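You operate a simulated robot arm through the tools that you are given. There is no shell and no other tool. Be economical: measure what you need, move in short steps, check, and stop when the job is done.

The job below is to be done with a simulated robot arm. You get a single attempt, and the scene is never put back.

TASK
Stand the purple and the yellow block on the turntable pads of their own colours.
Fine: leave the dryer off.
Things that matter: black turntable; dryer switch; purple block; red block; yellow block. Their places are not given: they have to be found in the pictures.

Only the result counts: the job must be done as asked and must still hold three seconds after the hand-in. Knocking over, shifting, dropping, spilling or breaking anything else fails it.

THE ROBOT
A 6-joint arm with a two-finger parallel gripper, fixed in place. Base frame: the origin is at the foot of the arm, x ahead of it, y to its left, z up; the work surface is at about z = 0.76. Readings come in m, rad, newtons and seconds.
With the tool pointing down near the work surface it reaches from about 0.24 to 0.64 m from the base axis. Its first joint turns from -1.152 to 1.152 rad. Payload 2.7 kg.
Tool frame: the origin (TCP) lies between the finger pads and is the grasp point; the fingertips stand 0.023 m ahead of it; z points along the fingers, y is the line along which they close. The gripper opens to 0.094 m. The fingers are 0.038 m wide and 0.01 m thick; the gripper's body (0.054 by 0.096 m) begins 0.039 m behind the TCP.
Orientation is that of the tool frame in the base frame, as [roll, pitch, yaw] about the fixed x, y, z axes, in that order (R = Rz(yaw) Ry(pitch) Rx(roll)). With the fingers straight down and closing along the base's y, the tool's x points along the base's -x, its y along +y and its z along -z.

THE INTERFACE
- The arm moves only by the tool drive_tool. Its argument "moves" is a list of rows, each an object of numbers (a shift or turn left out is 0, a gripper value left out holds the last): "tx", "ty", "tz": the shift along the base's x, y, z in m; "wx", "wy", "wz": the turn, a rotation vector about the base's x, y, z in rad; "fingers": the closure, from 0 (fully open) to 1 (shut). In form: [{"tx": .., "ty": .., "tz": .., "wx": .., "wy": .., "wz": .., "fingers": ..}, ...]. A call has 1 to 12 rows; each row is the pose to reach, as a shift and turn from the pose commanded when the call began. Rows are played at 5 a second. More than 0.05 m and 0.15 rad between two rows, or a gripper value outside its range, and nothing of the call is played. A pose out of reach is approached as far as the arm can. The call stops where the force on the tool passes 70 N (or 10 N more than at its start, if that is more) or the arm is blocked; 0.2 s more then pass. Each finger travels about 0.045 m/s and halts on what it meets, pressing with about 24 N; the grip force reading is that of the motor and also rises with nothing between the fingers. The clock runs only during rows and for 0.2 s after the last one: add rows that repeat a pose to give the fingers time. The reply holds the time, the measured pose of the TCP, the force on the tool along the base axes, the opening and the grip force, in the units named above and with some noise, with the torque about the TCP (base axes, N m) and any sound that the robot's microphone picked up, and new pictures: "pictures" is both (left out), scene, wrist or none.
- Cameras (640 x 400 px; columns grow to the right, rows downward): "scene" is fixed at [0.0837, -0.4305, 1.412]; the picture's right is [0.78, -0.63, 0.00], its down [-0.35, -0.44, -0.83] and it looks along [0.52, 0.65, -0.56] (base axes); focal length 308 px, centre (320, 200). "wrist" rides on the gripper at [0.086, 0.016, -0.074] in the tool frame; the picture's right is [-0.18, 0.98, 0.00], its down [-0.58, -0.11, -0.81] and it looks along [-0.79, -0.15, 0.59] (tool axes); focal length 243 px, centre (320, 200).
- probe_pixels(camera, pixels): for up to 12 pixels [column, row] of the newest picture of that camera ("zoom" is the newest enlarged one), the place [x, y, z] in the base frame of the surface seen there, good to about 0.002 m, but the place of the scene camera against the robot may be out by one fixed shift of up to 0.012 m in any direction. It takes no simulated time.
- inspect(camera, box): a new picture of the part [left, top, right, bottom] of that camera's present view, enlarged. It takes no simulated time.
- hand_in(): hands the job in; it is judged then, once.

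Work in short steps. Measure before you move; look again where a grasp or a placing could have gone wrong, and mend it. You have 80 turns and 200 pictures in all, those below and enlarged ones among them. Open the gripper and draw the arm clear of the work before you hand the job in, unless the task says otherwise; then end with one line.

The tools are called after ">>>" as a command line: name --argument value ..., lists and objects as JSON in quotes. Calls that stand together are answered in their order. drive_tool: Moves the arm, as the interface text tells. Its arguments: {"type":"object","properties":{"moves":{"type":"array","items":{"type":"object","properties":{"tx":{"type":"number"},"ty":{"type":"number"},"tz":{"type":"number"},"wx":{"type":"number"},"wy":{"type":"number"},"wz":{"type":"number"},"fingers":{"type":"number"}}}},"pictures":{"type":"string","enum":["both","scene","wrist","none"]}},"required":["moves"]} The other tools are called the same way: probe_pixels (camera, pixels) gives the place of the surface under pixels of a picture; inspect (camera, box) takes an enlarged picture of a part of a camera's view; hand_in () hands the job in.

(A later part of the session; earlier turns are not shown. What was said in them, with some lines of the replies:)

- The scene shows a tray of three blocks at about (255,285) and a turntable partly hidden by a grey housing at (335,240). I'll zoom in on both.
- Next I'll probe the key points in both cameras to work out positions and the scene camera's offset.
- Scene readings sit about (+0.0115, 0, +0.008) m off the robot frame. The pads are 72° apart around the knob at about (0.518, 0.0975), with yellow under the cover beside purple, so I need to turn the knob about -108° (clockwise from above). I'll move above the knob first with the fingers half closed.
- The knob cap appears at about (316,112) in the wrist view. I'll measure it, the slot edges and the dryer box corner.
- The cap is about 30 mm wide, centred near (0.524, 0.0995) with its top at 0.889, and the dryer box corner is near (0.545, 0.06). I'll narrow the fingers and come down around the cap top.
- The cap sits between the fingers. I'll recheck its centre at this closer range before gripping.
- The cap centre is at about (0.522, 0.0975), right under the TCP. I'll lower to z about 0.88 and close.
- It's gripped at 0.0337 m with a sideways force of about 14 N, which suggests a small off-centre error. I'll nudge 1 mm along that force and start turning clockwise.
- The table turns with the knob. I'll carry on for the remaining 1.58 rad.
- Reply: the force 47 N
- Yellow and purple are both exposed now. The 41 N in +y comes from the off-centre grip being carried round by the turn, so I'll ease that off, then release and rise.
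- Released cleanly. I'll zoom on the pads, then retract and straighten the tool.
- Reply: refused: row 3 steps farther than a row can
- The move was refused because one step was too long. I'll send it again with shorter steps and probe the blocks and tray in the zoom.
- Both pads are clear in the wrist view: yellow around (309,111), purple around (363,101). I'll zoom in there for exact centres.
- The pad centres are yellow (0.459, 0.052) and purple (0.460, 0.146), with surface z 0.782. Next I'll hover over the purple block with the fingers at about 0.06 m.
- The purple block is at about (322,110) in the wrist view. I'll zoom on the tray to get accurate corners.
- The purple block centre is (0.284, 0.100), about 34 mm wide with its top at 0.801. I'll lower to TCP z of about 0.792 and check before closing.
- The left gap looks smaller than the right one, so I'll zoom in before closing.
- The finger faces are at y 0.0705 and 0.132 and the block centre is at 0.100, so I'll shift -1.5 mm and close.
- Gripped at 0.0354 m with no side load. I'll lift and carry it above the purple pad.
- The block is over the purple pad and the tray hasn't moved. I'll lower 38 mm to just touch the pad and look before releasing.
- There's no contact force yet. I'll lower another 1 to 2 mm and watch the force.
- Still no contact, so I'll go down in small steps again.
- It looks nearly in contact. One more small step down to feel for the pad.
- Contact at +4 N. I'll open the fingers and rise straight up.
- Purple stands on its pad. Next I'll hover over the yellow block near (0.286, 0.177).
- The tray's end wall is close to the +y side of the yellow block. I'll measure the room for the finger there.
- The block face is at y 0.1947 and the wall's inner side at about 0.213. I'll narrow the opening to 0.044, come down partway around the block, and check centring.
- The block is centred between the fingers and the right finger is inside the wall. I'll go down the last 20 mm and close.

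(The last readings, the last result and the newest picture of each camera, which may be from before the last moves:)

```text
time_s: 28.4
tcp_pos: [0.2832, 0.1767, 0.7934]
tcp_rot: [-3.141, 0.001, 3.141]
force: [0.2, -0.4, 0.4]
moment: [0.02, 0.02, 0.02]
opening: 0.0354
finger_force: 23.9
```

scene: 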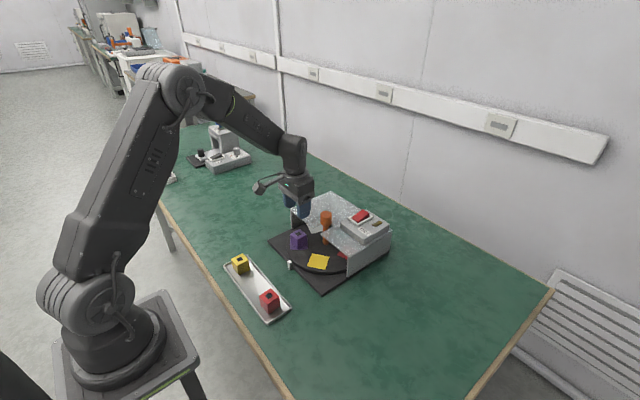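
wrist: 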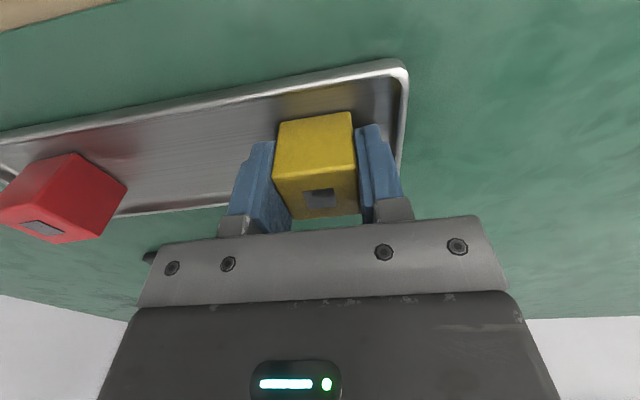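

Gripped. I'll lift straight up, then carry it toward the yellow pad.

>>> drive_tool --moves '[{"tz": 0.02}, {"tz": 0.06}, {"tz": 0.1}, {"tx": 0.03, "ty": -0.03, "tz": 0.1}, {"tx": 0.06, "ty": -0.06, "tz": 0.1}, {"tx": 0.09, "ty": -0.09, "tz": 0.1}, {"tx": 0.12, "ty": -0.12, "tz": 0.1}, {"tx": 0.15, "ty": -0.125, "tz": 0.1}, {"tx": 0.1743, "ty": -0.1252, "tz": 0.1}, {"tx": 0.1743, "ty": -0.1252, "tz": 0.07}, {"tx": 0.1743, "ty": -0.1252, "tz": 0.05}, {"tx": 0.1743, "ty": -0.1252, "tz": 0.05}]'

>>> inspect --camera "scene" --box '[210, 180, 410, 330]'

```text
time_s: 31.0
tcp_pos: [0.4589, 0.0532, 0.843]
tcp_rot: [-3.141, 0.001, -3.141]
force: [0.4, 0.1, -0.1]
moment: [0.0, -0.01, -0.01]
opening: 0.0354
finger_force: 24.0
```

scene: 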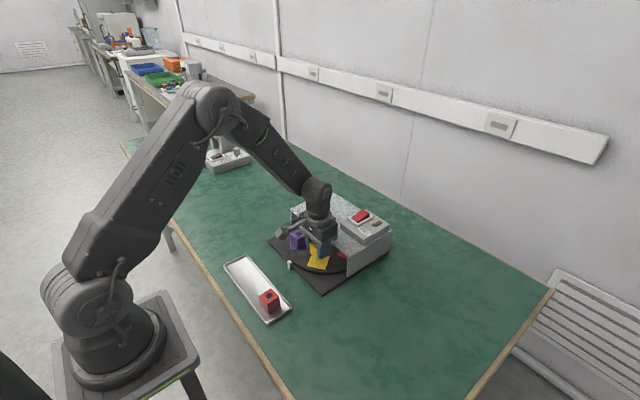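
wrist: 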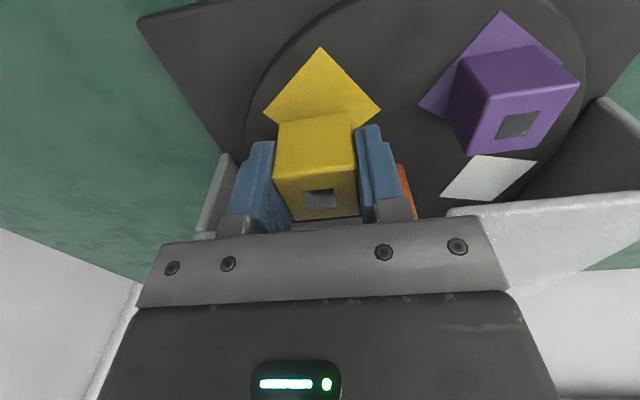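

```text
2.67 times, centred on (310, 255) of scene
```

zoom: 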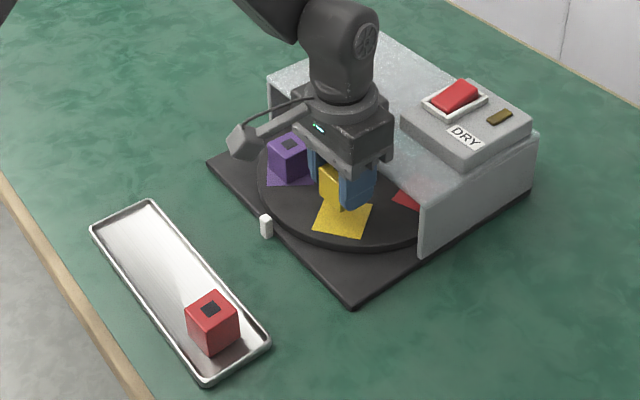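

Alignment looks right and the tray hasn't moved. I'll lower to just above the pad, then creep to contact.

>>> drive_tool --moves '[{"tz": -0.015}, {"tz": -0.026}, {"tz": -0.031}, {"tz": -0.0318}, {"tz": -0.0325}, {"tz": -0.0325}]' --pictures "wrist"

```text
time_s: 32.4
tcp_pos: [0.4583, 0.0533, 0.8107]
tcp_rot: [3.141, 0.001, -3.141]
force: [-2.8, -3.0, 11.0]
moment: [-0.07, 0.13, -0.02]
opening: 0.0355
finger_force: 24.3
```

wrist: 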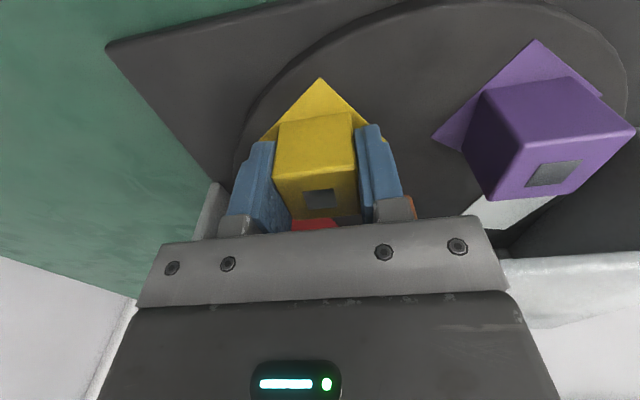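

Contact at 11 N. I'll ease up 0.5 mm, open, rise and draw clear.

>>> drive_tool --moves '[{"tz": 0.0007}, {"tz": 0.0007, "fingers": 0.55}, {"tz": 0.0007, "fingers": 0.45}, {"tz": 0.0007, "fingers": 0.45}, {"tz": 0.03}, {"tz": 0.07}, {"tz": 0.11}, {"tz": 0.15}, {"tz": 0.19}, {"tz": 0.2, "tx": -0.04}, {"tz": 0.2, "tx": -0.08}, {"tz": 0.2, "tx": -0.12}]'

>>> inspect --camera "scene" --box '[210, 180, 410, 330]'

>>> inspect --camera "wrist" --box '[230, 0, 470, 150]'

```text
time_s: 35.0
tcp_pos: [0.3364, 0.0519, 1.0113]
tcp_rot: [-3.141, 0.0, -3.142]
force: [0.2, -0.4, -0.1]
moment: [-0.03, -0.01, -0.01]
opening: 0.0519
finger_force: 0.0
```

scene: 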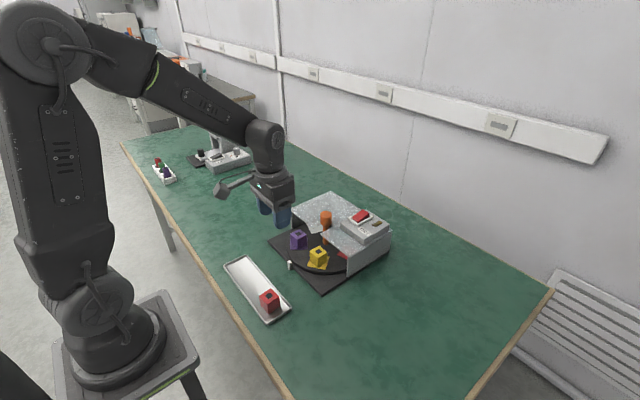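
wrist: 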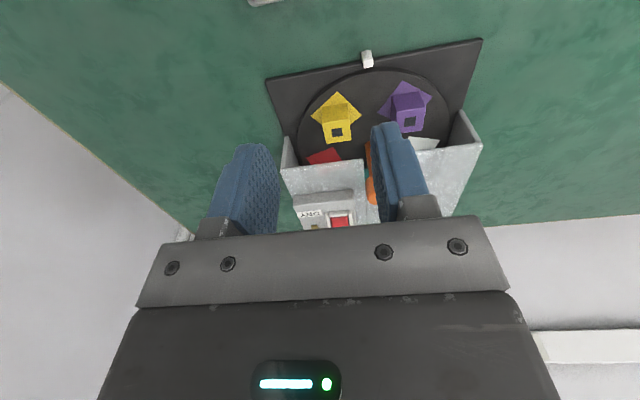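

```text
2.67 times, centred on (310, 255) of scene
```

zoom: 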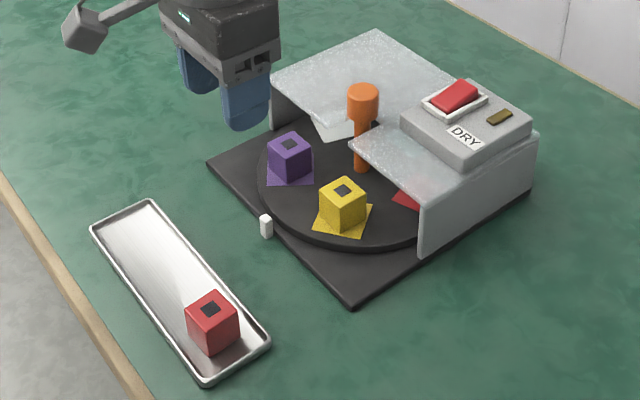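

```text
2.67 times, centred on (350, 75) of wrist
```

zoom: 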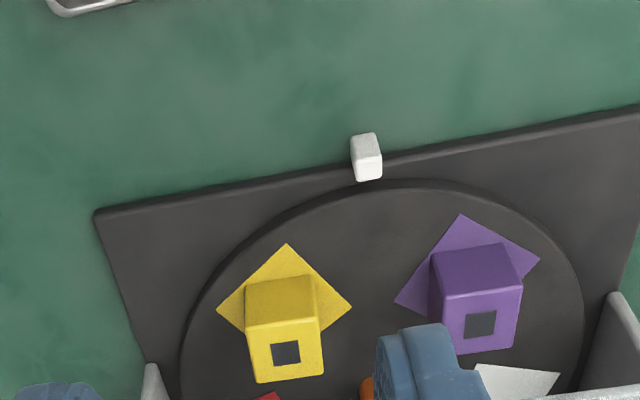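

Both blocks stand on their own pads, and the tray and the dryer switch look unchanged. I'll check the block centres by probing their tops.

>>> probe_pixels --camera "zoom" --pixels '[[250, 326], [318, 320], [258, 380], [321, 374], [446, 297], [520, 290], [286, 352], [479, 325], [285, 250], [344, 308], [223, 311]]'

```text
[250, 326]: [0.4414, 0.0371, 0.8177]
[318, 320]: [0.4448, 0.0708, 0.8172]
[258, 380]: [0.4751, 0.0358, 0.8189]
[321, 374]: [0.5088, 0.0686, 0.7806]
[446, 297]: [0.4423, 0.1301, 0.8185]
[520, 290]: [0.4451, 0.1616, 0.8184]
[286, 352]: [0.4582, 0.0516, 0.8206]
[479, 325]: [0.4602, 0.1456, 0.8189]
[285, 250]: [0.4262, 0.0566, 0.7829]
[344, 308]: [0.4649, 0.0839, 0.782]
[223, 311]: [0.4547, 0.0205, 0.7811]
```

The yellow block is centred at (0.458, 0.052) and the purple at (0.460, 0.146), matching their pads within 1–2 mm. The gripper is open and clear, so I'm handing in.

>>> hand_in

```text
The job is handed in.
```

The purple and yellow blocks are standing on the turntable pads of their own colours, within 1–2 mm of centre; the dryer switch was not touched, and the job is handed in.
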